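You operate a simulated robot arm through the tools that you are given. There is no shell and no other tool.

The job below is to be done with a simulated robot arm. You get a single attempt, and the scene is never put back.

TASK
Set the controls near the green bench. At the end: the pink stop handle is set to set; the red toggle lever is set to clamped; the blue brush stands on top of the grey block; the yellow cover is set to open; whatever was shut is shut again. Leave all else as you found it, and nothing knocked over. The pink stop handle goes clockwise seen from above, to its stop. The red toggle lever goes to its stop.

It is judged by the outcome, as a careful person would: the job done as asked, and still so three seconds after it is handed in. It fails if anything else is knocked over, pushed out of place, dropped, spilled or broken. A push-on lid holds only when it is set on centred and level and pressed home; a screw cap is set on level and turned clockwise until tight.

THE ROBOT
A 7-joint arm with a two-finger parallel gripper, fixed in place. Base frame: the origin is at the foot of the arm, x ahead of it, y to its left, z up; the work surface is at about z = 820. Readings come in mm, degrees, newtons and seconds.
With the tool pointing down near the work surface it reaches from about 240 to 680 mm from the base axis. Its first joint turns from -66.0 to 66.0 degrees. Payload 2.4 kg.
The TCP is the grasp point between the finger pads, 30 mm short of the fingertips. In the tool frame z runs along the fingers and y along their closing line. Largest opening 94 mm; finger width 28, thickness 10; the body of the gripper, 50 by 96 mm, starts 55 mm behind the TCP.
Orientation is that of the tool frame in the base frame, as a unit quaternion [x, y, z, w]. With the fingers straight down and closing along the base's y, the tool's x points along the base's -x, its y along +y and its z along -z.

THE INTERFACE
- The arm moves only by the tool jog_arm. Its argument "rows" is a list of rows, each an object of numbers (a shift or turn left out is 0, a gripper value left out holds the last): "dx", "dy", "dz": the shift along the tool's x, y, z in units of 40 mm (1.0 is 40 mm); "ax", "ay", "az": the turn, a rotation vector about the tool's x, y, z in units of 4 degrees (1.0 is 4 degrees); "hand": the closure in counts, from 0 (fully open) to 255 (shut). In form: [{"dx": .., "dy": .., "dz": .., "ax": .., "ay": .., "az": .., "hand": ..}, ...]. A call has 1 to 20 rows; each row shifts and turns the commanded pose from where the row before left it, along the tool's axes as they then stand. A call with a number of a shift or a turn outside -1 to 1 is refused whole. Each row takes 0.2 s and may step no farther than 50 mm and 8.6 degrees from the row before; otherwise, or with a gripper value out of range, the whole call is refused. Where a pose cannot be reached the arm comes as near as it can. A force on the tool above 40 N (or 10 N above the force at the start of the call, whichever is more), or a blocked arm, ends the call early, and 0.2 s more pass. Each finger travels about 153 mm/s and halts on what it meets, pressing with about 30 N; the grip force reading is that of the motor and also rises with nothing between the fingers. The clock runs only during rows and for 0.2 s after the last one: add rows that do not move to give the fingers time. The reply holds the time, the measured pose of the TCP, the force on the tool along the base axes, the opening and the grip force, in the units named above and with some noise, with the torque about the TCP (base axes, N m) and any sound that the robot's microphone picked up.
- Cameras (640 x 400 px; columns grow to the right, rows downward): "scene" is fixed at [21.3, 461.9, 1448.1]; the picture's right is [-0.88, -0.48, 0.00], its down [-0.25, 0.47, -0.85] and it looks along [0.40, -0.75, -0.53] (base axes); focal length 314 px, centre (320, 200). "wrist" rides on the gripper at [76, 14, -103] in the tool frame; the picture's right is [-0.18, 0.98, 0.00], its down [-0.75, -0.14, -0.64] and it looks along [-0.63, -0.12, 0.77] (tool axes); focal length 243 px, centre (320, 200).
- capture(camera): a new picture of that camera. The clock stands still meanwhile.
- pixel_to_xyz(camera, pixels): there is no depth. For up to 12 entries [column, row, z] of the newest picture of that camera ("zoom" is the newest enlarged one), the place [x, y] in the base frame at which the ray of that pixel passes the height z, good to about 2 mm. The clock stands still meanwhile.
- inspect(camera, box): a new picture of the part [left, top, right, bottom] of that camera's present view, enlarged. The clock stands still meanwhile.
- close_job(): hands the job in; it is judged then, once.

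Open the gripper and draw the arm clear of the work before you hand the job in, unless the task says otherwise.

The tools are called after "Request:" as a command line: name --argument value ..., lists and objects as JSON in quotes. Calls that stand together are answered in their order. jog_arm: Moves the arm, as the interface text tells. Its arguments: {"type":"object","properties":{"rows":{"type":"array"}},"required":["rows"]} The other tools are called the same way: capture (camera) takes a picture; pixel_to_xyz (camera, pixels) gives the place at which the rays of pixels pass given heights; inspect (camera, box) takes an enlarged picture of a part of a camera's view; close_job () hands the job in.

At the start:

```text
clock: 0.0
position: [459.5, 52.3, 1230.1]
tool_rot: [-0.001, 1.0, 0.0, 0.0]
contact_force: [0.3, 0.4, -0.2]
ft_torque: [0.01, -0.03, 0.0]
grip_width: 93.9
grip_force: 0.1
```

scene: 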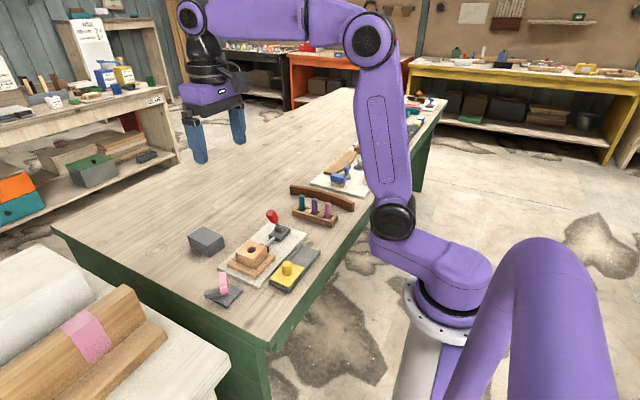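
wrist: 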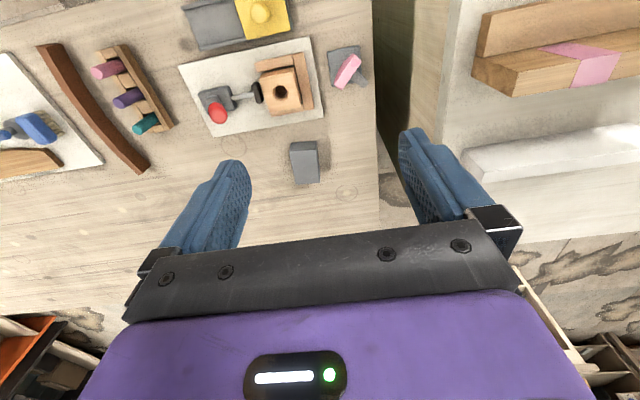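

I begin by looking closer: the controls sit around scene (190-330, 190-310), and a blue brush around (345,175).

Request:
inspect --camera "scene" --box '[180, 190, 340, 310]'

Request:
inspect --camera "wrist" --box '[160, 0, 400, 190]'

Request:
inspect --camera "wrist" --box '[0, 20, 200, 200]'

Request:
inspect --camera "scene" --box '[280, 80, 450, 230]'

```text
3.33 times, centred on (260, 250) of scene
```

zoom: 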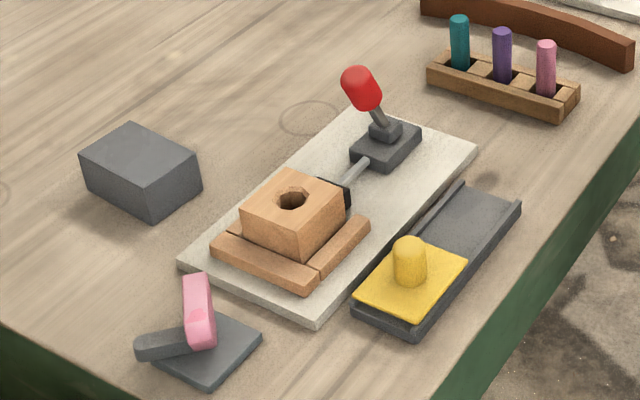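

```text
2.11 times, centred on (280, 95) of wrist
```

zoom: 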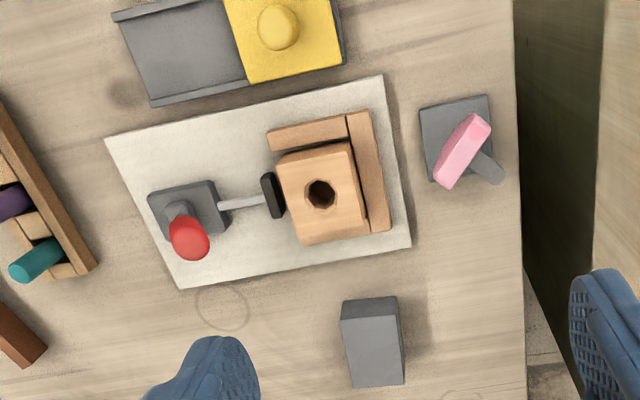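

```text
2.22 times, centred on (100, 110) of wrist
```

zoom: 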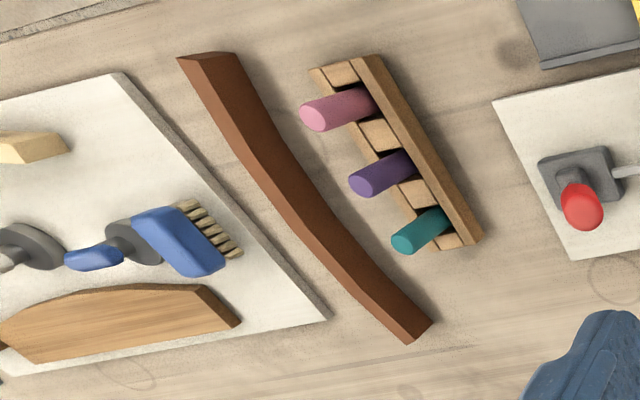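

```text
2.67 times, centred on (365, 155) of scene
```

zoom: 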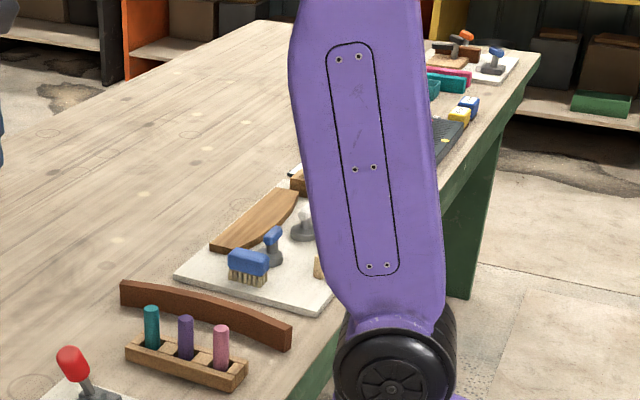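

I'll locate the main items with the wrist and scene pictures: grey block corners, red knob (217,112), pink handle (347,70), yellow knob (262,10), brush (38,128).

Request:
pixel_to_xyz --camera "wrist" --pixels '[[217, 112, 900], [347, 70, 870], [262, 10, 850], [38, 128, 860], [304, 163, 860], [280, 92, 860], [345, 47, 820], [375, 190, 820], [290, 165, 860]]'

Request:
pixel_to_xyz --camera "scene" --pixels '[[272, 216, 900], [223, 283, 860], [286, 268, 850], [206, 238, 860], [252, 250, 860], [342, 178, 850], [341, 179, 820]]'

```text
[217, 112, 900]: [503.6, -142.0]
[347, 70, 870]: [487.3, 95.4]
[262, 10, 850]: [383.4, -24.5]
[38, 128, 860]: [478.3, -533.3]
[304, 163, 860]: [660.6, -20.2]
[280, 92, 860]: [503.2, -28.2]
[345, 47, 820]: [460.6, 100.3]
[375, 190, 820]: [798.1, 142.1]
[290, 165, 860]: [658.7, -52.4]
```

```text
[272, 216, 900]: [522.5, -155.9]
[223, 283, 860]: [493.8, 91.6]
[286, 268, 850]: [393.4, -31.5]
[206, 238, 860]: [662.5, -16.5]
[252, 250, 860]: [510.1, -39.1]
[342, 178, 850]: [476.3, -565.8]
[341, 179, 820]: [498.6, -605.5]
```

The brush region is at around (478,-540). I'll move the arm to the right (staying high) for a closer look at it.

Request:
jog_arm --rows '[{"dx": 0.3, "dy": -0.9}, {"dx": 0.3, "dy": -0.9}, {"dx": 0.3, "dy": -0.9}, {"dx": 0.3, "dy": -0.9}, {"dx": 0.3, "dy": -0.9}, {"dx": 0.3, "dy": -0.9}, {"dx": 0.3, "dy": -0.9}, {"dx": 0.3, "dy": -0.9}, {"dx": 0.3, "dy": -0.9}, {"dx": 0.3, "dy": -0.9}, {}]'

Request:
capture --camera "wrist"

Request:
capture --camera "scene"

```text
clock: 2.4
position: [338.0, -306.3, 1231.3]
tool_rot: [0.0, 1.0, 0.0, -0.001]
contact_force: [-0.5, -1.7, 0.8]
ft_torque: [0.01, -0.03, 0.0]
grip_width: 94.0
grip_force: 0.2
```

```text
taken
```

wrist: 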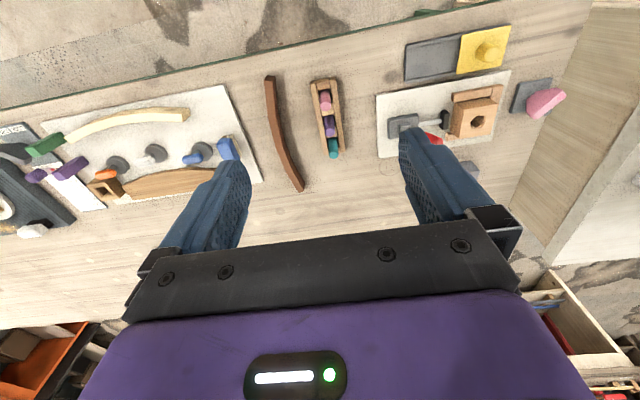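

```text
taken
```

scene: 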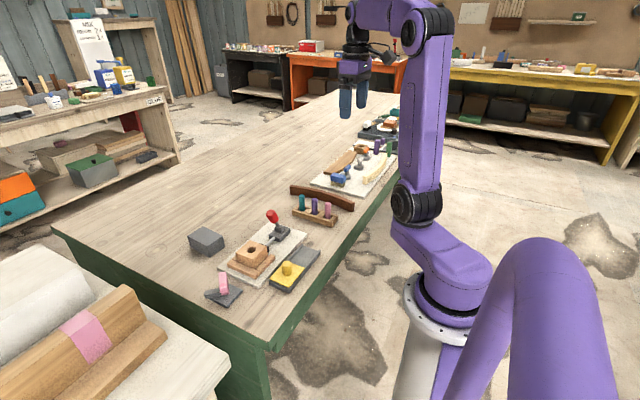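

Request:
inspect --camera "wrist" --box '[0, 80, 270, 250]'

Request:
inspect --camera "scene" --box '[300, 80, 460, 200]'

Request:
pixel_to_xyz --camera "wrist" --pixels '[[228, 148, 860], [232, 150, 830], [195, 157, 840], [334, 150, 860], [262, 182, 825], [230, 86, 825], [272, 78, 860], [300, 188, 860]]'

```text
2.35 times, centred on (135, 165) of wrist
```

zoom: 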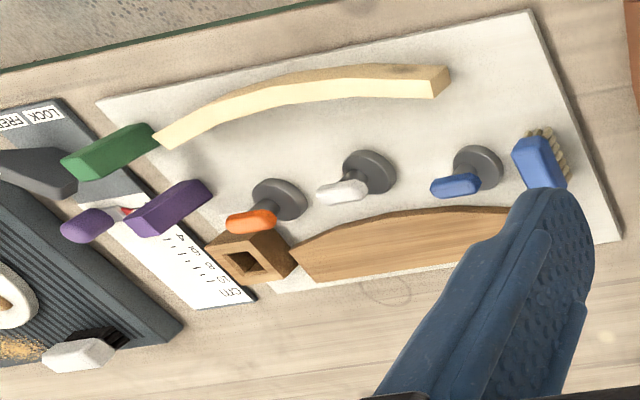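

```text
3.33 times, centred on (380, 140) of scene
```

zoom: 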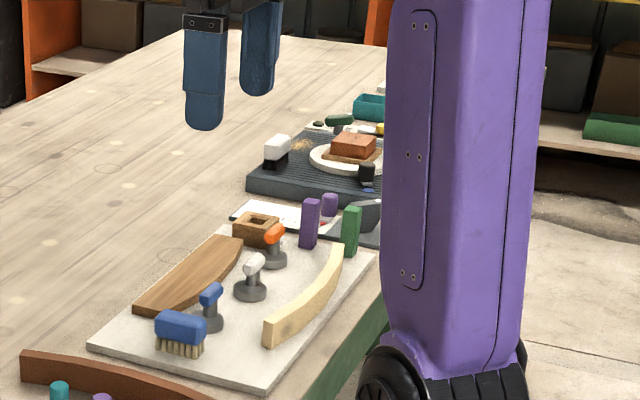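

```text
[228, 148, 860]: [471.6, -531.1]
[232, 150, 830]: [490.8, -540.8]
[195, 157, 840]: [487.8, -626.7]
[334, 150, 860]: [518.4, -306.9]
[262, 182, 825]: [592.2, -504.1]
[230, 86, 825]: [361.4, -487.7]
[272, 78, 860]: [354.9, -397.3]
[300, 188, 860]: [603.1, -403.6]
```

The blue brush (zoom scene ≈(180,330)) stands on its bristles on the white board near (475,-535), with a blue lever knob behind it. Now I go back over the controls for a closer look.

Request:
jog_arm --rows '[{"dx": -0.19, "dy": 0.8, "dz": 0.47}, {"dx": -0.19, "dy": 0.8, "dz": 0.47}, {"dx": -0.19, "dy": 0.8, "dz": 0.47}, {"dx": -0.19, "dy": 0.8, "dz": 0.47}, {"dx": -0.19, "dy": 0.8, "dz": 0.47}, {"dx": -0.19, "dy": 0.8, "dz": 0.47}, {"dx": -0.19, "dy": 0.8, "dz": 0.47}, {"dx": -0.19, "dy": 0.8, "dz": 0.47}, {}]'

Request:
capture --camera "wrist"

Request:
inspect --camera "wrist" --box '[160, 0, 480, 200]'

```text
clock: 4.4
position: [400.4, -50.0, 1078.2]
tool_rot: [0.0, 1.0, 0.0, 0.0]
contact_force: [-0.6, -0.2, -0.3]
ft_torque: [0.0, 0.03, -0.01]
grip_width: 94.3
grip_force: 0.1
```

```text
taken
```

wrist: 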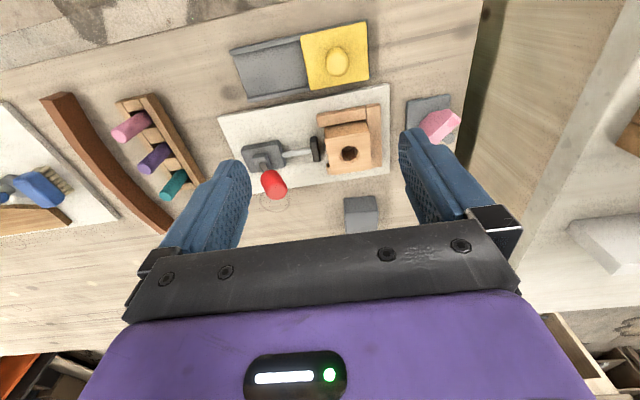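

```text
2.00 times, centred on (320, 100) of wrist
```

zoom: 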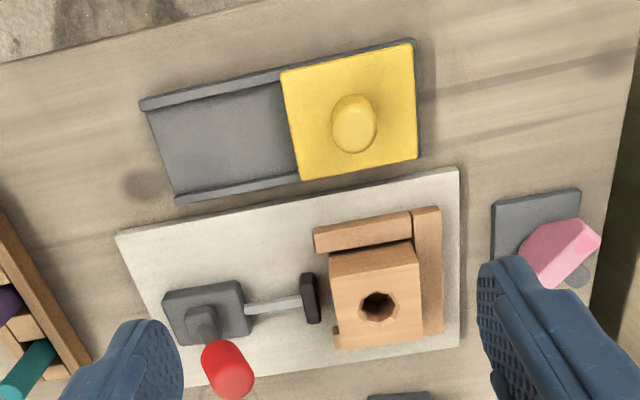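

The lever base is at wrist (262,157), knob (273,184); I compute positions of several features, using this view.

Request:
pixel_to_xyz --camera "wrist" --pixels '[[262, 157, 850], [273, 184, 923], [315, 149, 850], [349, 153, 880], [338, 61, 860], [437, 124, 870], [300, 98, 830], [362, 84, 835], [304, 39, 835], [364, 22, 835], [235, 50, 830], [248, 98, 830]]'

Request:
inspect --camera "scene" --box '[200, 200, 320, 300]'

Request:
pixel_to_xyz --camera "wrist" --pixels '[[407, 102, 830], [448, 95, 830], [460, 120, 860], [345, 198, 860], [377, 196, 860], [345, 212, 860], [378, 212, 860], [245, 147, 840], [280, 142, 840], [284, 165, 840], [248, 170, 840]]'

```text
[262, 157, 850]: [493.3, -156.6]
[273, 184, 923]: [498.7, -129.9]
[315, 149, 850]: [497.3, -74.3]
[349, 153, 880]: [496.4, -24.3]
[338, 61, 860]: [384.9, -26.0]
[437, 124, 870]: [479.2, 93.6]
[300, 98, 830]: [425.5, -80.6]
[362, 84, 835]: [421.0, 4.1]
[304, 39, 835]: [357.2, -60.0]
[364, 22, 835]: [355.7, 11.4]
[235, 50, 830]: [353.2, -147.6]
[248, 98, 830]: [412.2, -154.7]
```

```text
4.00 times, centred on (260, 250) of scene
```

zoom: 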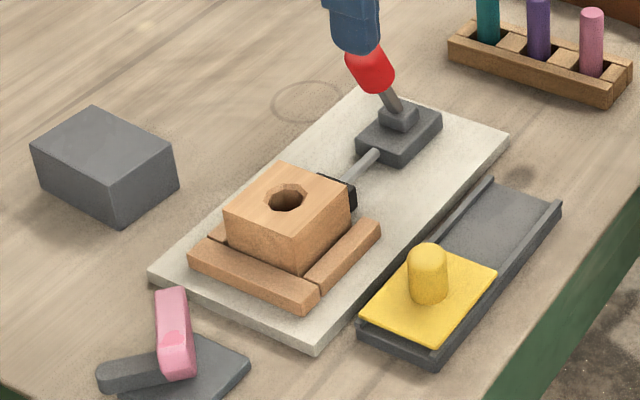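

```text
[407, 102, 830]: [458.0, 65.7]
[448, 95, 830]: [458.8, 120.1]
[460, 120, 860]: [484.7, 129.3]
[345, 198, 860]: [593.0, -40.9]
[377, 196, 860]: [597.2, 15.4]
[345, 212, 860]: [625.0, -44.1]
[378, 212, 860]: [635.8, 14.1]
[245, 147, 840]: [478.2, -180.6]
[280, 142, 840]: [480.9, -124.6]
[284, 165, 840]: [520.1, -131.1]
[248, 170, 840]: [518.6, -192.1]
```

The lever leans toward +y (knob ≈(498,-130,923), pivot ≈(496,-157,855)), and the pad seems slightly off the wood block. I lower to look at the gap closely.

Request:
jog_arm --rows '[{"dz": 0.75, "dy": -0.1}, {"dz": 0.75, "dy": -0.1}, {"dz": 0.75, "dy": -0.1}, {"dz": 0.7, "dy": -0.1}, {}]'

Request:
capture --camera "wrist"

Request:
inspect --camera "wrist" --box '[220, 100, 420, 230]'

```text
clock: 5.6
position: [400.0, -66.5, 961.1]
tool_rot: [0.0, 1.0, 0.0, 0.0]
contact_force: [0.2, 0.0, 0.2]
ft_torque: [-0.01, -0.02, 0.01]
grip_width: 93.9
grip_force: 0.1
```

```text
taken
```

wrist: 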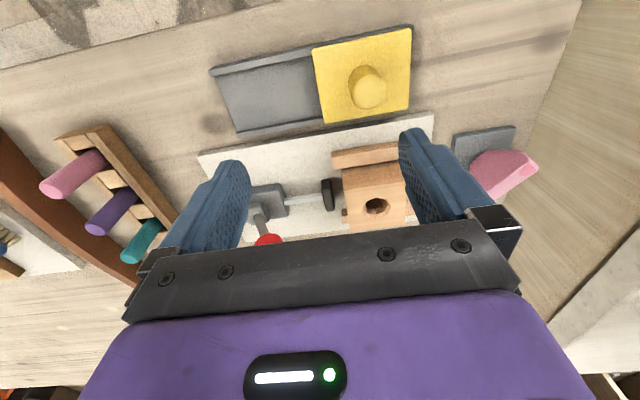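

```text
3.08 times, centred on (320, 165) of wrist
```

zoom: 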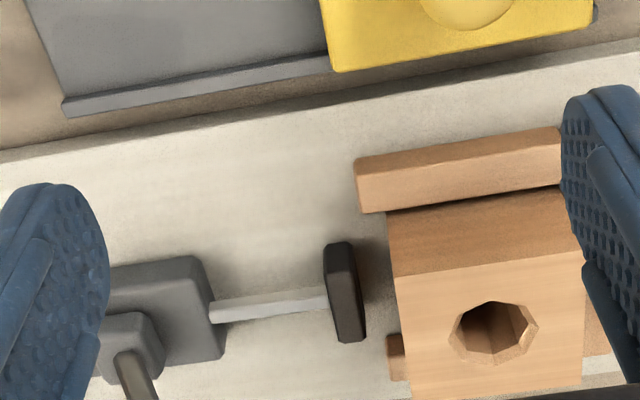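

There is a ~15 mm gap between pad and block, so it is unclamped. Next I look closely at the pink handle, near (480,93).

Request:
jog_arm --rows '[{"dz": -0.5, "dy": 0.8}, {"dz": -0.5, "dy": 0.8}, {"dx": 0.2, "dy": 0.8}, {"dx": 0.2, "dy": 0.8}, {}]'

Request:
capture --camera "wrist"

Request:
inspect --camera "wrist" --box '[270, 80, 430, 230]'

Request:
inspect --camera "scene" --box '[190, 255, 260, 315]'

```text
clock: 6.8
position: [384.4, 61.0, 1001.8]
tool_rot: [0.0, 1.0, 0.0, -0.001]
contact_force: [-0.7, 0.2, -0.6]
ft_torque: [0.0, 0.03, 0.0]
grip_width: 94.0
grip_force: 0.2
```

```text
taken
```

wrist: 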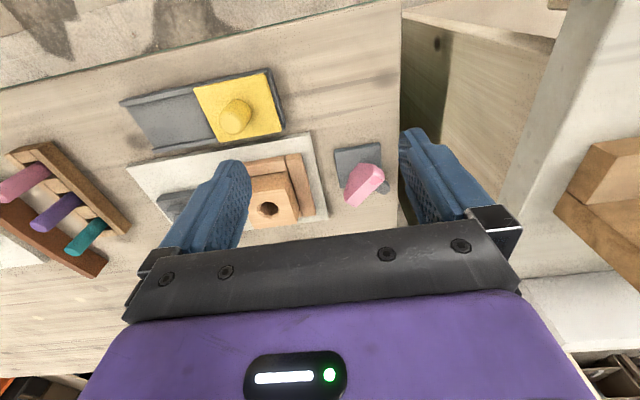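

```text
2.67 times, centred on (350, 155) of wrist
```

zoom: 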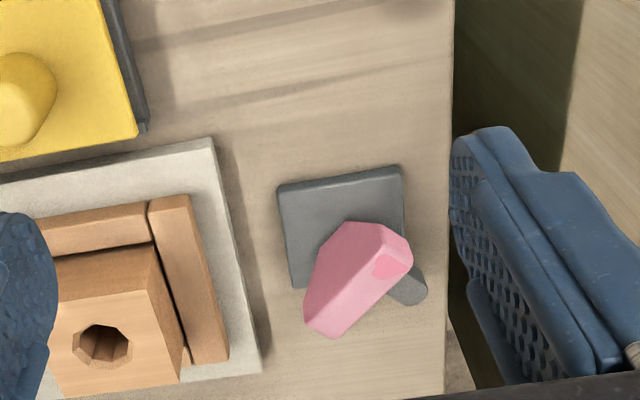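

```text
6.67 times, centred on (225, 285) of scene
```

zoom: 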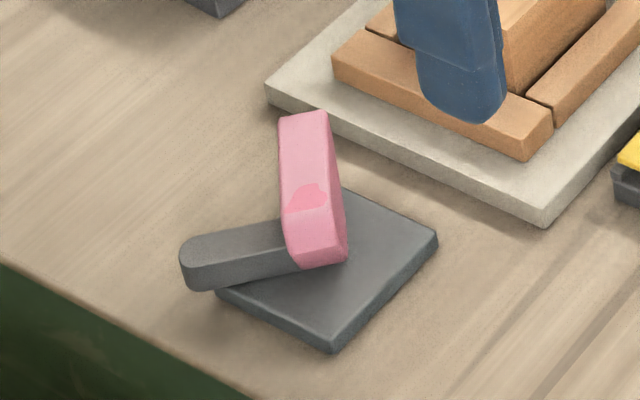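

The pink bar lies over a grey base with a grey stub pointing toward +y. I triangulate its two ends from both cameras: wrist (376,170) and (350,204); scene (224,292) and (223,272).

Request:
pixel_to_xyz --camera "wrist" --pixels '[[378, 167, 840], [378, 167, 880], [350, 204, 840], [350, 204, 880], [386, 188, 835], [336, 149, 825], [381, 143, 825], [341, 187, 825]]'

Request:
capture --camera "scene"

Request:
pixel_to_xyz --camera "scene" --pixels '[[224.5, 291, 840], [224.5, 291, 880], [222.5, 272.5, 840], [222.5, 272.5, 880], [206.5, 295, 835], [227, 306, 825], [242.5, 291.5, 825]]'

```text
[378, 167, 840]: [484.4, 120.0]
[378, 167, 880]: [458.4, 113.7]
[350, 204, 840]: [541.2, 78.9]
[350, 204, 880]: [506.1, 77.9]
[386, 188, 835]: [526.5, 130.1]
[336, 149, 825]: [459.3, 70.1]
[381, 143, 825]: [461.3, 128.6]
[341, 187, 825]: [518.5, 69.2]
```

```text
taken
```

scene: 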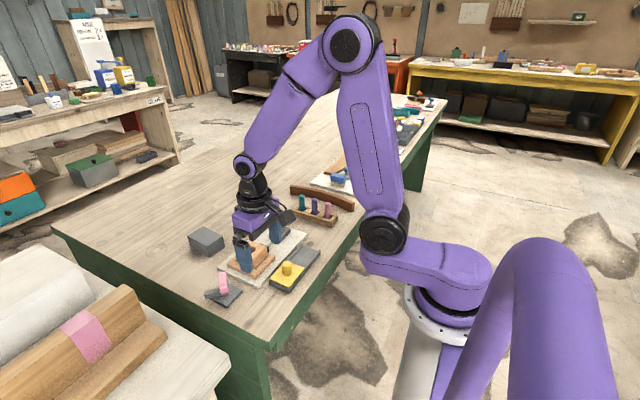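

```text
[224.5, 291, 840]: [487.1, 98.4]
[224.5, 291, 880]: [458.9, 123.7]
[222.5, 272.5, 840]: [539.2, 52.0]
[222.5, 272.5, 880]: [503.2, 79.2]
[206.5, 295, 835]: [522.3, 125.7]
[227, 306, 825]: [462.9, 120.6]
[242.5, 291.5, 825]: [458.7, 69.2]
```

Pink bar is centred over the base plate at about (487,97), top z≈870, pointing along (+x,-y). Now I triangulate the yellow knob: wrist (236,112), scene (287,264), and the tray rails.

Request:
inspect --camera "wrist" --box '[110, 60, 300, 180]'

Request:
inspect --camera "scene" --box '[265, 240, 325, 295]'

```text
3.33 times, centred on (205, 120) of wrist
```

zoom: 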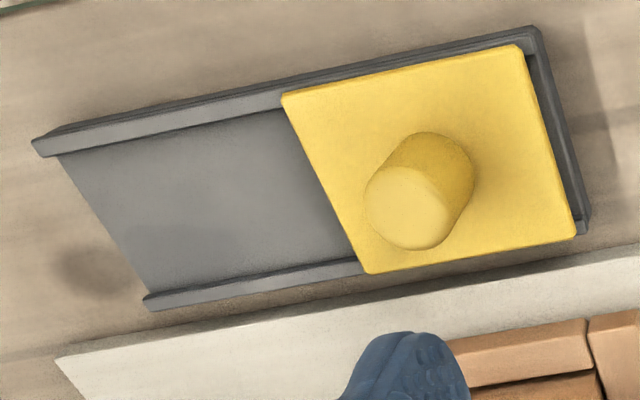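

```text
7.27 times, centred on (295, 268) of scene
```

zoom: 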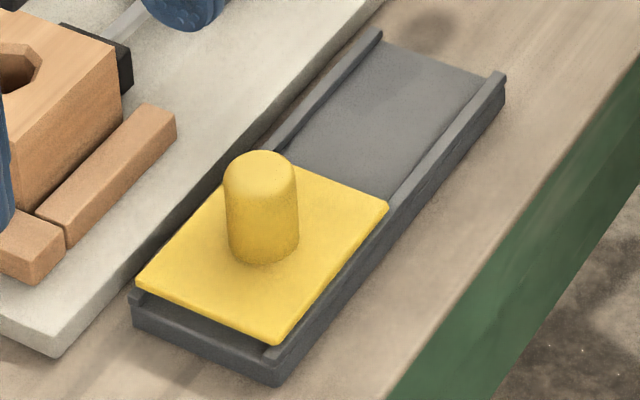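

Using knob top centre wrist (231.4,122.4) and scene (286.8,263.2), plus rail ends.

Request:
pixel_to_xyz --camera "wrist" --pixels '[[231.4, 122.4, 850], [231.4, 122.4, 890], [119, 102.5, 835], [193, 86, 835], [152, 148.5, 832], [217, 140, 832], [193.5, 88.5, 835], [264, 74.5, 835], [281.5, 130, 835], [220, 142, 835]]'

Request:
pixel_to_xyz --camera "scene" --pixels '[[286.8, 263.2, 850], [286.8, 263.2, 890], [319, 251, 830], [303, 245, 830], [303.5, 268.5, 835], [270, 279.5, 835], [289, 287, 835], [285, 262, 835]]'

```text
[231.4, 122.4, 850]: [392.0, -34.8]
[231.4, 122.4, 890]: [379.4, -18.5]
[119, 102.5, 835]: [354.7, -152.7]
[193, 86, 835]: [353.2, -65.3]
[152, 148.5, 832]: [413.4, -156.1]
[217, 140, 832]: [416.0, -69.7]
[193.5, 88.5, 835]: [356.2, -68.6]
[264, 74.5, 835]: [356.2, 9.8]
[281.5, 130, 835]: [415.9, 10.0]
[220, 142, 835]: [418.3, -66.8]
```

```text
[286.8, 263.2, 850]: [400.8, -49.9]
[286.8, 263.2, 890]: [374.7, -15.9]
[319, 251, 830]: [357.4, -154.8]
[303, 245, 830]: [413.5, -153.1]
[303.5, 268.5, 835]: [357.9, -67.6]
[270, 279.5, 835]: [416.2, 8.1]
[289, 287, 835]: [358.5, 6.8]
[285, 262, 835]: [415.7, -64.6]
```

The tray is axis-aligned: x 355–416, y −154…18, cover at y −67…9, knob around (384,-27), top z≈880. I go above the knob, descend to TCP z≈876, and close loosely around it.

Request:
jog_arm --rows '[{"dy": -0.73}, {"dy": -0.73}, {"dy": -0.73}, {"dz": 0.8}, {"dz": 0.8}, {"dz": 0.8}, {"dz": 0.73}, {"hand": 120}, {}]'

Request:
capture --camera "wrist"

Request:
capture --camera "scene"

```text
clock: 8.8
position: [383.5, -25.8, 875.9]
tool_rot: [0.0, 1.0, 0.001, 0.0]
contact_force: [-1.0, -0.4, -0.2]
ft_torque: [0.0, 0.04, -0.01]
grip_width: 49.6
grip_force: 0.0
```

```text
taken
```

wrist: 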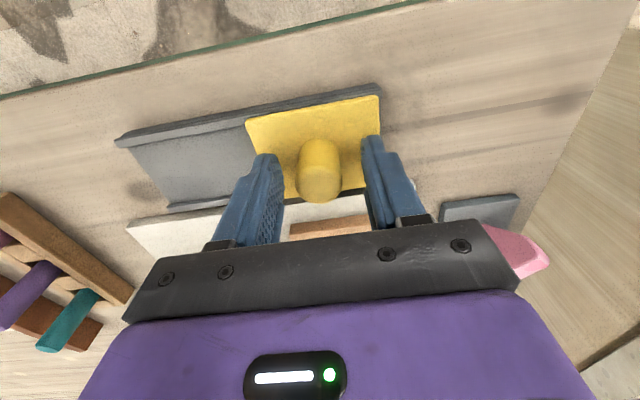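

```text
taken
```

scene: 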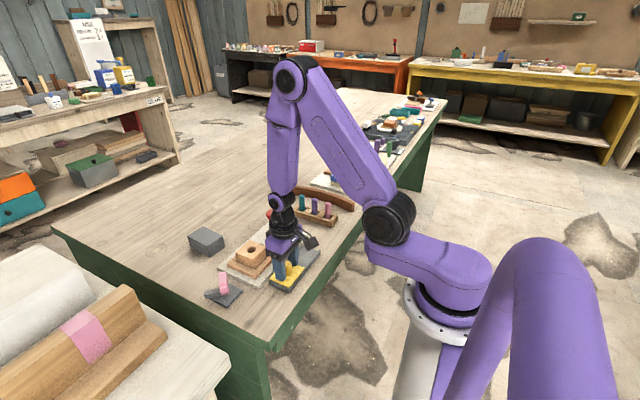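

The knob (318,170) is centred between the fingers. I close to a loose ~32 mm and push toward −y in small steps.

Request:
jog_arm --rows '[{"hand": 168}, {}, {"dy": -0.4}, {"dy": -0.4}, {"dy": -0.4}, {"dy": -0.4}, {}]'

Request:
capture --camera "wrist"

```text
clock: 10.4
position: [384.7, -90.4, 876.4]
tool_rot: [-0.001, 1.0, 0.0, -0.001]
contact_force: [1.2, 0.3, -0.2]
ft_torque: [0.0, 0.01, 0.0]
grip_width: 32.1
grip_force: 0.1
```

```text
taken
```

wrist: 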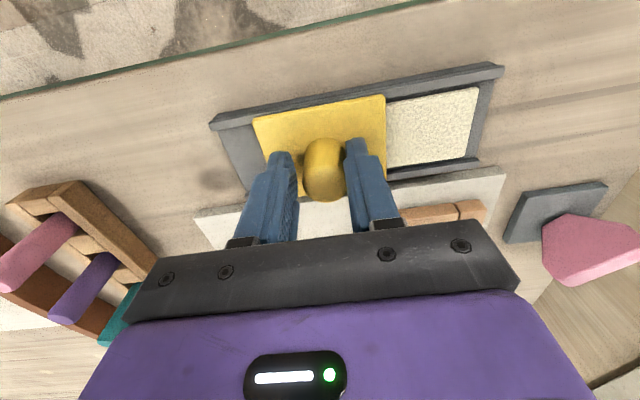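

The cover slides and reveals the tray contents. I continue in smaller steps to its stop.

Request:
jog_arm --rows '[{"dy": -0.25}, {"dy": -0.2}, {"dy": -0.1}, {}]'

Request:
capture --camera "wrist"

```text
clock: 11.4
position: [384.2, -112.9, 877.6]
tool_rot: [0.0, 1.0, 0.0, -0.001]
contact_force: [-0.2, 1.0, -0.4]
ft_torque: [0.01, -0.02, 0.0]
grip_width: 32.3
grip_force: 0.7
```

```text
taken
```

wrist: 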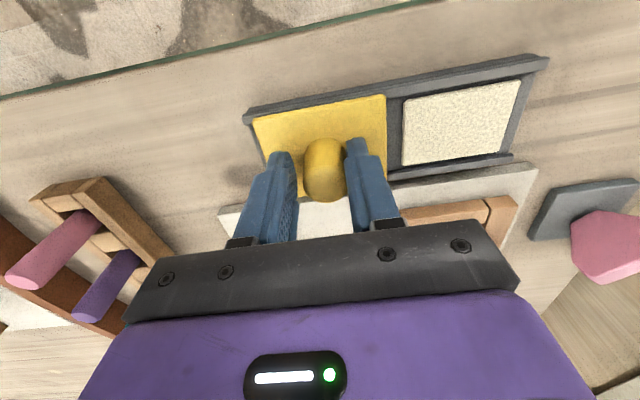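

The bin is fully uncovered; a few mm of tray remain beyond the cover. I nudge on gently to feel for the stop.

Request:
jog_arm --rows '[{"dy": -0.08}, {"dy": -0.06}, {}]'

Request:
inspect --camera "wrist" --box '[220, 40, 560, 240]'

```text
clock: 12.2
position: [383.7, -116.7, 877.1]
tool_rot: [-0.001, 1.0, 0.0, 0.0]
contact_force: [3.7, 14.3, 2.9]
ft_torque: [0.13, 0.07, -0.09]
grip_width: 40.5
grip_force: 7.1
```

```text
1.88 times, centred on (390, 140) of wrist
```

zoom: 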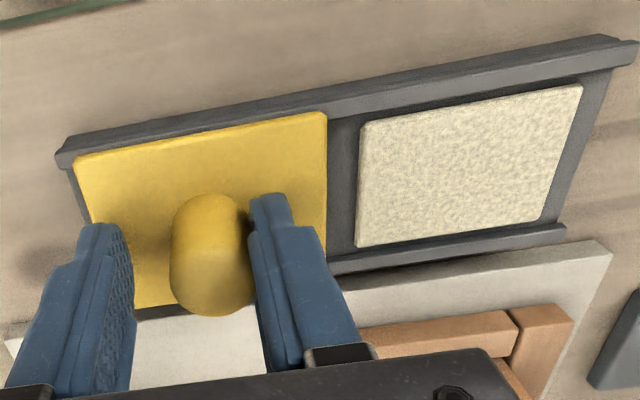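

The stop is reached (14 N reaction). I back off, open, lift away and go above the red lever knob.

Request:
jog_arm --rows '[{"dy": 0.1}, {"hand": 60}, {}, {"dz": -0.8}, {"dz": -0.8}, {"dz": -0.8}, {"dz": -0.8}, {"dx": -0.72, "hand": 0}, {"dx": -0.72}, {"dx": -0.71}, {"dx": -0.71, "dy": -0.3}, {}]'

Request:
capture --camera "wrist"

Request:
inspect --camera "scene" --box '[200, 190, 340, 300]'

```text
clock: 14.8
position: [499.5, -125.2, 1005.0]
tool_rot: [0.0, 1.0, -0.001, -0.001]
contact_force: [-1.2, -0.5, 0.5]
ft_torque: [0.0, -0.02, 0.02]
grip_width: 94.0
grip_force: 0.1
```

```text
taken
```

wrist: 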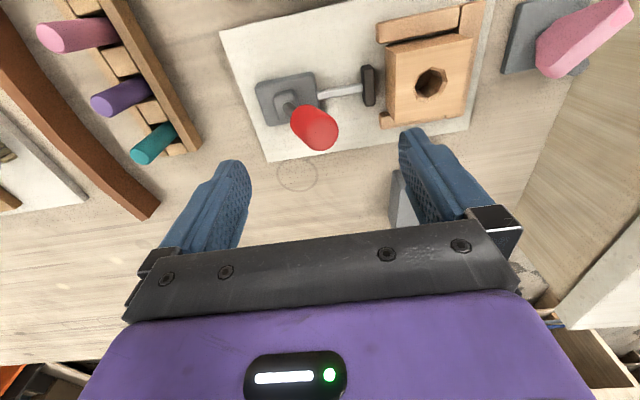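

```text
3.64 times, centred on (270, 245) of scene
```

zoom: 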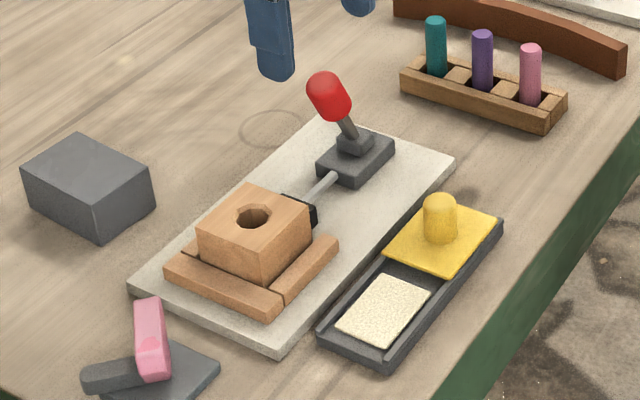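

Cover is open. I refine the knob position from wrist (315,128) and scene (272.3,215.5).

Request:
pixel_to_xyz --camera "wrist" --pixels '[[315, 128, 910], [315, 128, 930], [286, 103, 860], [275, 100, 840], [369, 85, 850], [258, 87, 840], [312, 73, 840], [325, 112, 840], [268, 125, 840]]'

Request:
pixel_to_xyz --camera "scene" --pixels '[[272.3, 215.5, 910], [272.3, 215.5, 930], [279.5, 229.5, 860]]'

```text
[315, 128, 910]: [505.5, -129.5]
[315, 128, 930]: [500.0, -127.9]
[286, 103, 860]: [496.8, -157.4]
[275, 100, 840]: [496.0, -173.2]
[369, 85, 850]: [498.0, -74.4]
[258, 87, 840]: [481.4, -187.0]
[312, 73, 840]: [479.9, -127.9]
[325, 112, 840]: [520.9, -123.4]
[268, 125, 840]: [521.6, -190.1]
```

```text
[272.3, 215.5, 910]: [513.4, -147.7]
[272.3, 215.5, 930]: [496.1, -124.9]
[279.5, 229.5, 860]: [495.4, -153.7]
```

Knob centre ≈(500,-128,927), leaning toward +y from the pivot at y≈−157. I descend with open fingers straddling it in y, then narrow the fingers loosely.

Request:
jog_arm --rows '[{"dz": 0.5}, {"dz": 0.5}, {"dz": 0.5}, {"dz": 0.4}, {"hand": 130}, {}, {}]'

Request:
capture --camera "wrist"

Request:
inspect --camera "scene" --box '[200, 190, 340, 300]'

```text
clock: 16.4
position: [499.0, -125.9, 929.1]
tool_rot: [0.0, 1.0, -0.001, 0.0]
contact_force: [0.3, -5.3, -2.3]
ft_torque: [-0.03, -0.02, -0.01]
grip_width: 49.0
grip_force: 2.2
```

```text
taken
```

wrist: 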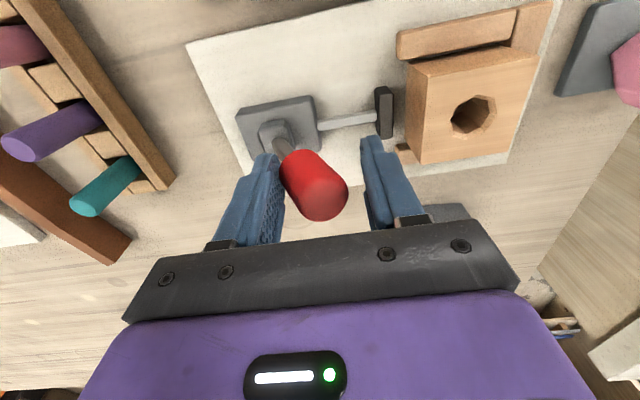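

```text
3.64 times, centred on (270, 245) of scene
```

zoom: 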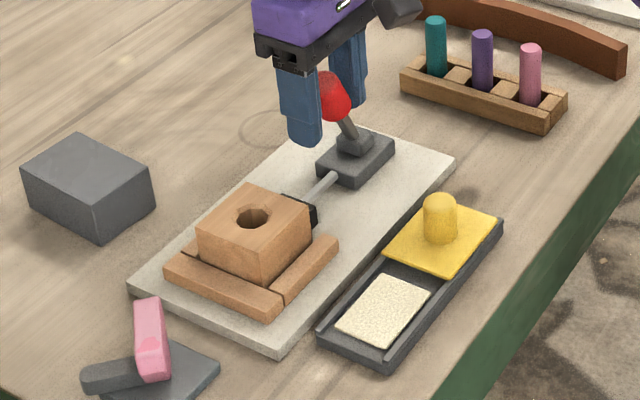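

The −y finger already touches the knob with ~5 N. I test a small +y push to see whether the lever moves that way.

Request:
jog_arm --rows '[{"dy": 0.08}, {"dy": 0.08}, {}]'

Request:
capture --camera "wrist"

```text
clock: 17.2
position: [498.4, -121.7, 929.3]
tool_rot: [0.0, 1.0, -0.001, 0.0]
contact_force: [1.0, -20.0, -7.1]
ft_torque: [-0.11, -0.14, 0.02]
grip_width: 57.2
grip_force: 9.9
```

```text
taken
```

wrist: 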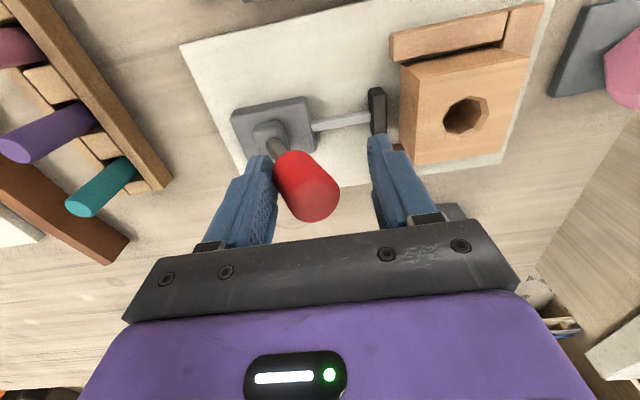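

No motion toward +y (20 N: it is against its free stop). I push the other way, toward −y, watching the plunger.

Request:
jog_arm --rows '[{"dy": -0.3}, {"dy": -0.3}, {"dy": -0.25}, {"dy": -0.25}, {}]'

Request:
capture --camera "wrist"

```text
clock: 18.4
position: [499.4, -163.3, 928.2]
tool_rot: [0.0, 1.0, 0.0, 0.0]
contact_force: [0.6, 0.4, 0.1]
ft_torque: [0.04, 0.0, 0.01]
grip_width: 46.2
grip_force: 0.1
```

```text
taken
```

wrist: 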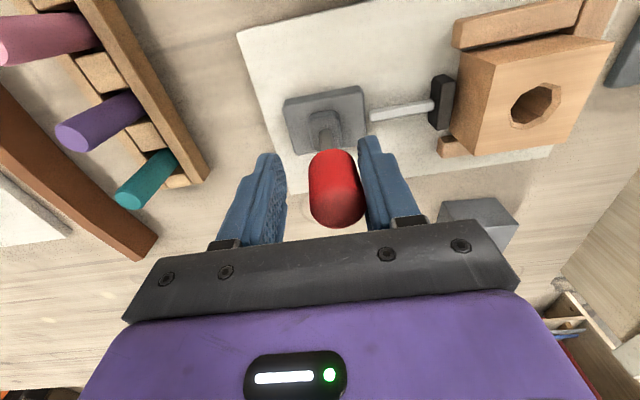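

The lever moves freely and the plunger pad (443,103) has advanced toward the block. I continue toward −y.

Request:
jog_arm --rows '[{"dy": -0.25}, {"dy": -0.25}, {"dy": -0.2}, {}]'

Request:
capture --camera "wrist"

```text
clock: 19.4
position: [498.8, -191.9, 929.9]
tool_rot: [0.0, 1.0, 0.0, 0.0]
contact_force: [-0.4, -1.9, -1.2]
ft_torque: [0.0, -0.02, -0.02]
grip_width: 46.5
grip_force: 0.8
```

```text
taken
```

wrist: 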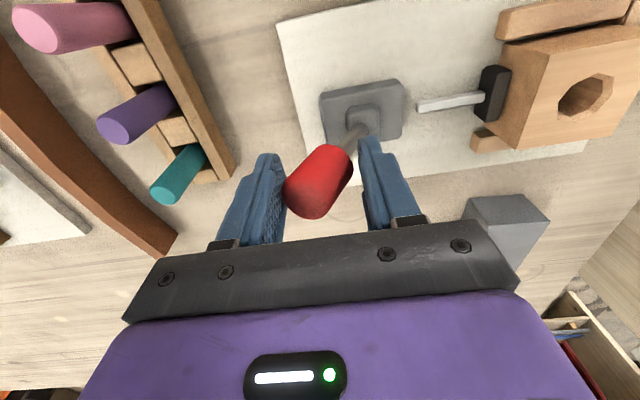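

The lever now leans −y and the pad seems at the block. I push on gently to confirm the stop.

Request:
jog_arm --rows '[{"dy": -0.15}, {"dy": -0.15}, {}]'

Request:
capture --camera "wrist"

```text
clock: 20.2
position: [498.0, -202.6, 928.6]
tool_rot: [-0.001, 1.0, 0.0, 0.001]
contact_force: [1.1, 4.8, 1.4]
ft_torque: [0.11, -0.02, -0.04]
grip_width: 48.5
grip_force: 2.4
```

```text
taken
```

wrist: 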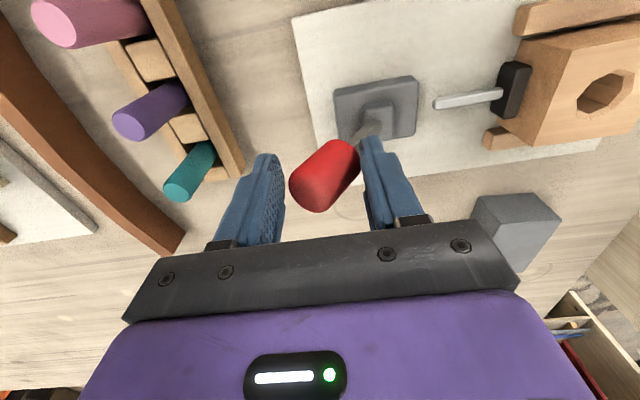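

Request:
jog_arm --rows '[{"dy": -0.1}, {"dy": -0.1}, {}]'

Request:
capture --camera "wrist"

Request:
inspect --camera "scene" --box '[200, 190, 340, 300]'

```text
clock: 21.0
position: [497.7, -208.8, 928.8]
tool_rot: [-0.001, 1.0, 0.001, -0.002]
contact_force: [4.0, 23.5, 5.2]
ft_torque: [0.56, 0.09, -0.09]
grip_width: 58.9
grip_force: 11.1
```

```text
taken
```

wrist: 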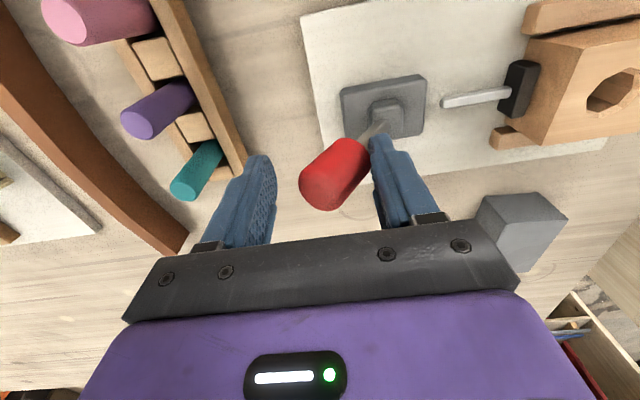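

```text
3.64 times, centred on (270, 245) of scene
```

zoom: 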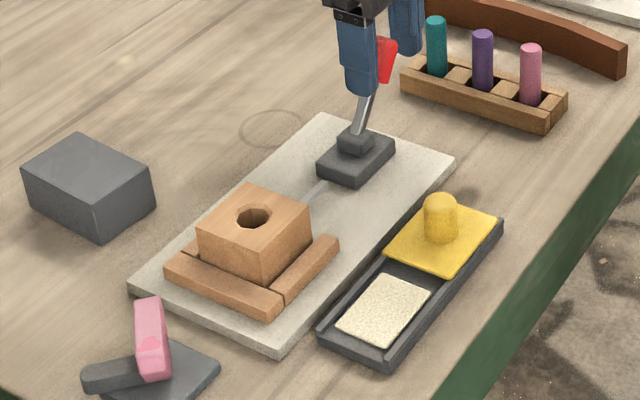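

The lever is hard against its stop (23 N) with the pad against the block. I release, lift, and check the result.

Request:
jog_arm --rows '[{"dy": 0.1, "hand": 80}, {"dy": 0.1, "hand": 60}, {"dy": 0.1}, {"dz": -0.7}, {"dz": -0.7}, {"dz": -0.7}, {"dz": -0.3, "hand": 0}, {}]'

Request:
capture --camera "wrist"

Request:
inspect --camera "scene" --box '[200, 190, 340, 300]'

```text
clock: 22.8
position: [497.5, -198.7, 1024.2]
tool_rot: [0.0, 1.0, 0.0, 0.0]
contact_force: [0.9, -0.1, 0.8]
ft_torque: [0.03, 0.01, 0.04]
grip_width: 93.8
grip_force: 0.0
```

```text
taken
```

wrist: 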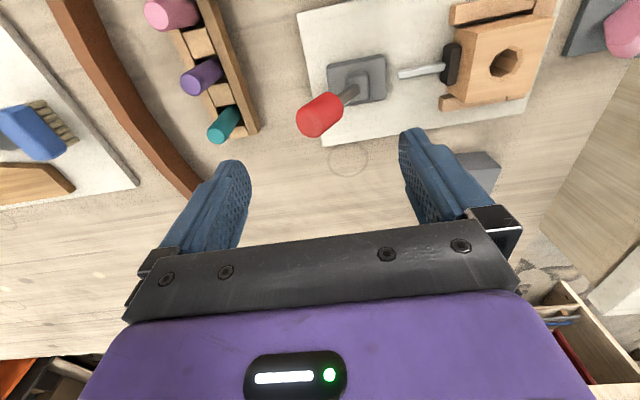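

```text
3.64 times, centred on (270, 245) of scene
```

zoom: 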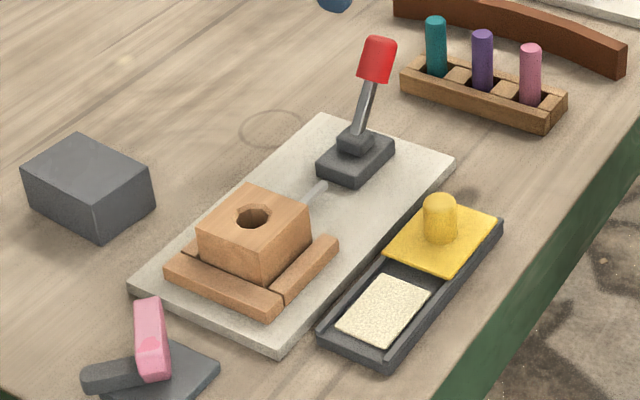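

Lever clamped and holding. Next I travel to above the pink handle (487,97) and turn the tool +45° about its axis so the fingers close across the bar.

Request:
jog_arm --rows '[{"dy": 0.925, "dx": 0.03}, {"dy": 0.925, "dx": 0.03}, {"dy": 0.925, "dx": 0.03}, {"dy": 0.925, "dx": 0.03}, {"dy": 0.925, "dx": 0.03}, {"dy": 0.925, "dx": 0.03}, {"dy": 0.925, "dx": 0.03}, {"dy": 0.925, "dx": 0.03}, {}]'

Request:
jog_arm --rows '[{"az": 0.94}, {"az": 0.94}, {"az": 0.94}, {"az": 0.94}, {"az": 0.94}, {"az": 0.94}, {"az": 0.94}, {"az": 0.94}, {"az": 0.94}, {"az": 0.94}, {"az": 0.94}, {"az": 0.94}, {}]'

Request:
capture --camera "wrist"

Request:
inspect --camera "scene" --box '[180, 230, 280, 320]'

```text
clock: 24.8
position: [488.0, 98.7, 1023.8]
tool_rot: [-0.001, 1.0, 0.001, 0.0]
contact_force: [0.1, 0.4, -0.1]
ft_torque: [0.01, -0.03, 0.03]
grip_width: 94.0
grip_force: 0.1
```

```text
clock: 27.6
position: [488.5, 95.8, 1024.3]
tool_rot: [0.385, 0.923, 0.0, 0.0]
contact_force: [-0.2, -0.1, -0.2]
ft_torque: [0.0, 0.03, 0.04]
grip_width: 94.0
grip_force: 0.1
```

```text
taken
```

wrist: 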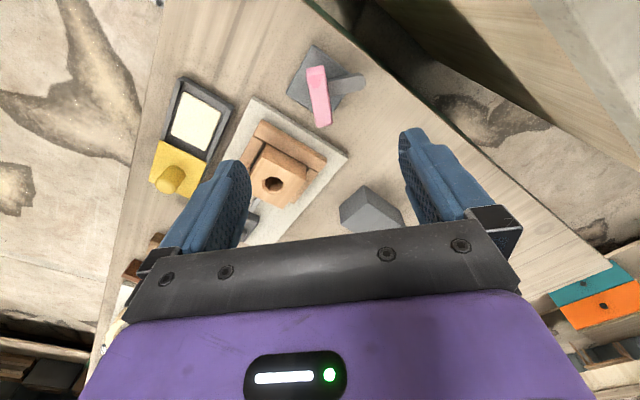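

```text
4.44 times, centred on (230, 275) of scene
```

zoom: 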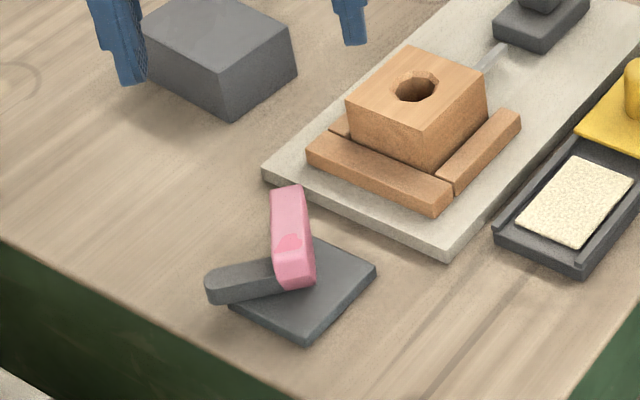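

I zoom in on the pink bar at wrist (318,95).

Request:
inspect --camera "wrist" --box '[270, 35, 380, 135]'

Request:
pixel_to_xyz --camera "wrist" --pixels '[[317, 67, 865], [322, 125, 865], [357, 83, 840], [288, 94, 828], [314, 48, 828], [352, 68, 828], [317, 67, 850], [322, 125, 880]]'

```text
4.00 times, centred on (325, 85) of wrist
```

zoom: 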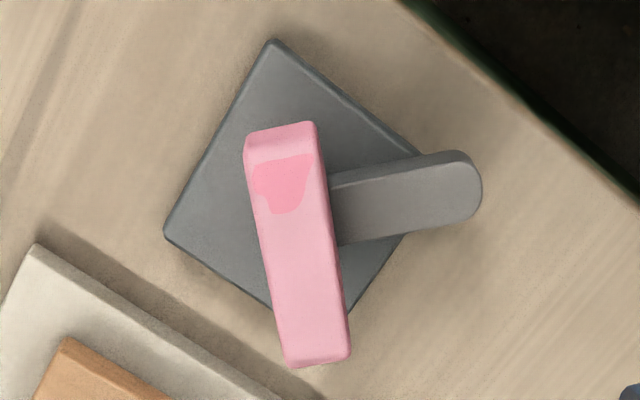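

```text
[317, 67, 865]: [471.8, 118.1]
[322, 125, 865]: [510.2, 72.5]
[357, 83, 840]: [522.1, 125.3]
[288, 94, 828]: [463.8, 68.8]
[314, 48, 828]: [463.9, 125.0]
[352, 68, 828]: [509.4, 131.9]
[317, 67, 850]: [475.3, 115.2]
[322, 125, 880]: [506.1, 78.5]
```

The bar is parallel to the tool's x within a few degrees and centred around (489,97), with the grey arm at right angles. I descend to TCP z≈882 (tips ≈852, above the grey arm) and close on the bar.

Request:
jog_arm --rows '[{"dz": 0.9}, {"dz": 0.9}, {"dz": 0.9}, {"dz": 0.5}, {"dz": 0.35}, {}]'

Request:
capture --camera "wrist"

Request:
inspect --camera "scene" --box '[180, 230, 280, 320]'

```text
clock: 29.0
position: [489.2, 96.5, 883.1]
tool_rot: [0.384, 0.923, 0.0, 0.0]
contact_force: [-0.1, -0.8, 0.4]
ft_torque: [0.02, 0.0, 0.0]
grip_width: 94.2
grip_force: 0.1
```

```text
taken
```

wrist: 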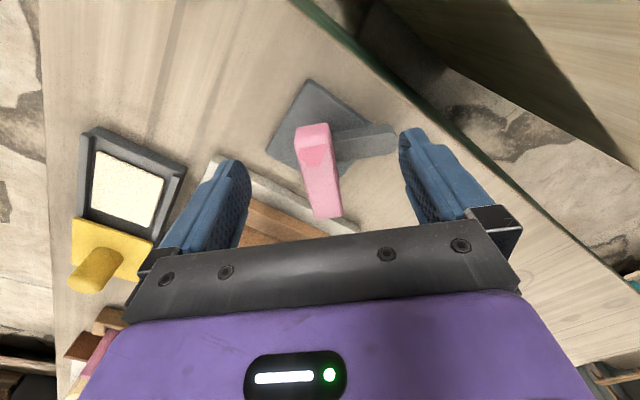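

```text
4.44 times, centred on (230, 275) of scene
```

zoom: 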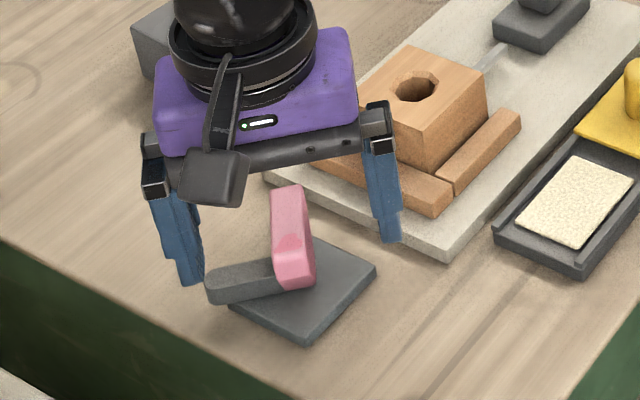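

Fingers straddle the bar, tips above the grey arm. I close on the bar.

Request:
jog_arm --rows '[{"hand": 255}, {}, {}, {}]'

Request:
capture --camera "wrist"

Request:
inspect --camera "scene" --box '[180, 230, 280, 320]'

```text
clock: 30.0
position: [487.1, 97.0, 885.0]
tool_rot: [0.383, 0.924, 0.001, 0.001]
contact_force: [-0.9, 0.3, 25.6]
ft_torque: [0.24, 1.02, -0.03]
grip_width: 18.3
grip_force: 45.6
```

```text
taken
```

wrist: 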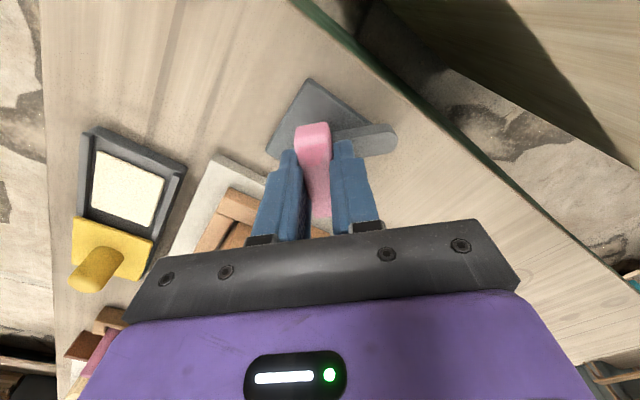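

```text
4.44 times, centred on (230, 275) of scene
```

zoom: 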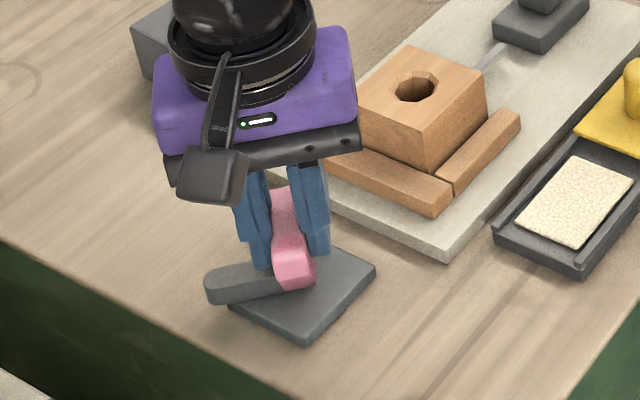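

Grip at 18.3 mm, but a 25 N upward force shows, with the tool lifted 2 mm. I ease the command up by ~2–3 mm and recheck.

Request:
jog_arm --rows '[{"dz": -0.06}, {}, {}]'

Request:
inspect --camera "wrist" --box '[230, 80, 430, 240]'

```text
clock: 30.8
position: [487.5, 96.1, 884.9]
tool_rot: [0.383, 0.924, 0.001, 0.0]
contact_force: [9.6, 3.6, -23.7]
ft_torque: [-0.8, -1.08, 0.01]
grip_width: 17.8
grip_force: 45.4
```

```text
2.50 times, centred on (330, 160) of wrist
```

zoom: 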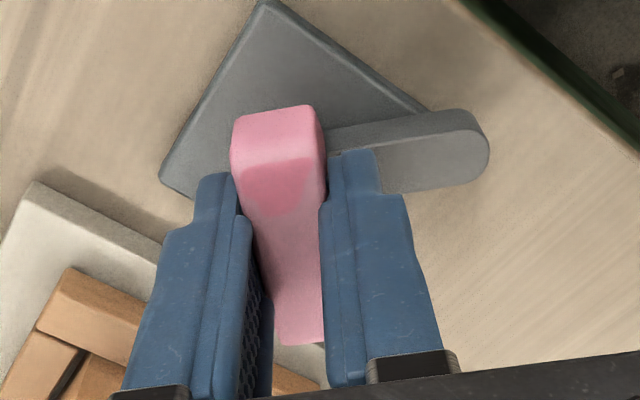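

The force swings with 2 mm since the grip is stiff. I loosen to ~22 mm so the fingers just straddle the bar, then twist clockwise (+az) in steps.

Request:
jog_arm --rows '[{"hand": 196}, {}, {"az": 0.9}, {"az": 0.9}, {"az": 0.9}, {"az": 0.9}, {"az": 0.9}, {}]'

Request:
capture --camera "wrist"

Request:
inspect --camera "scene" --box '[180, 230, 280, 320]'

```text
clock: 32.6
position: [488.5, 95.4, 885.8]
tool_rot: [0.524, 0.852, 0.0, 0.0]
contact_force: [-0.6, 0.2, 0.8]
ft_torque: [-0.04, -0.03, 0.01]
grip_width: 21.7
grip_force: 0.1
```

```text
taken
```

wrist: 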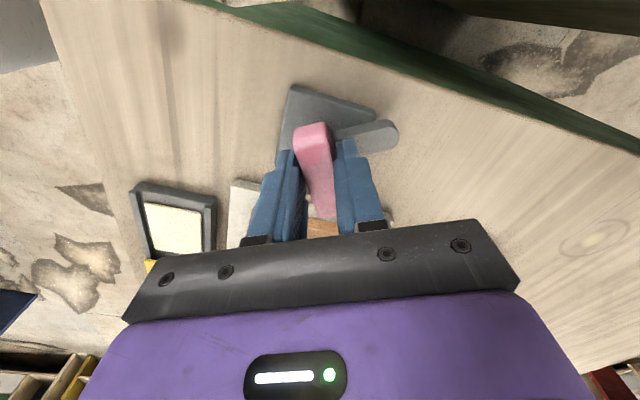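

```text
4.44 times, centred on (230, 275) of scene
```

zoom: 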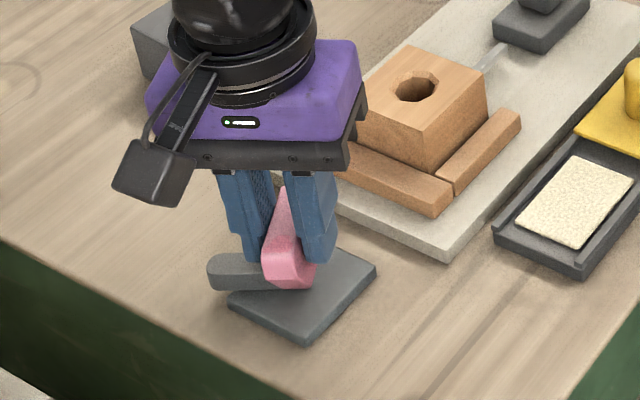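

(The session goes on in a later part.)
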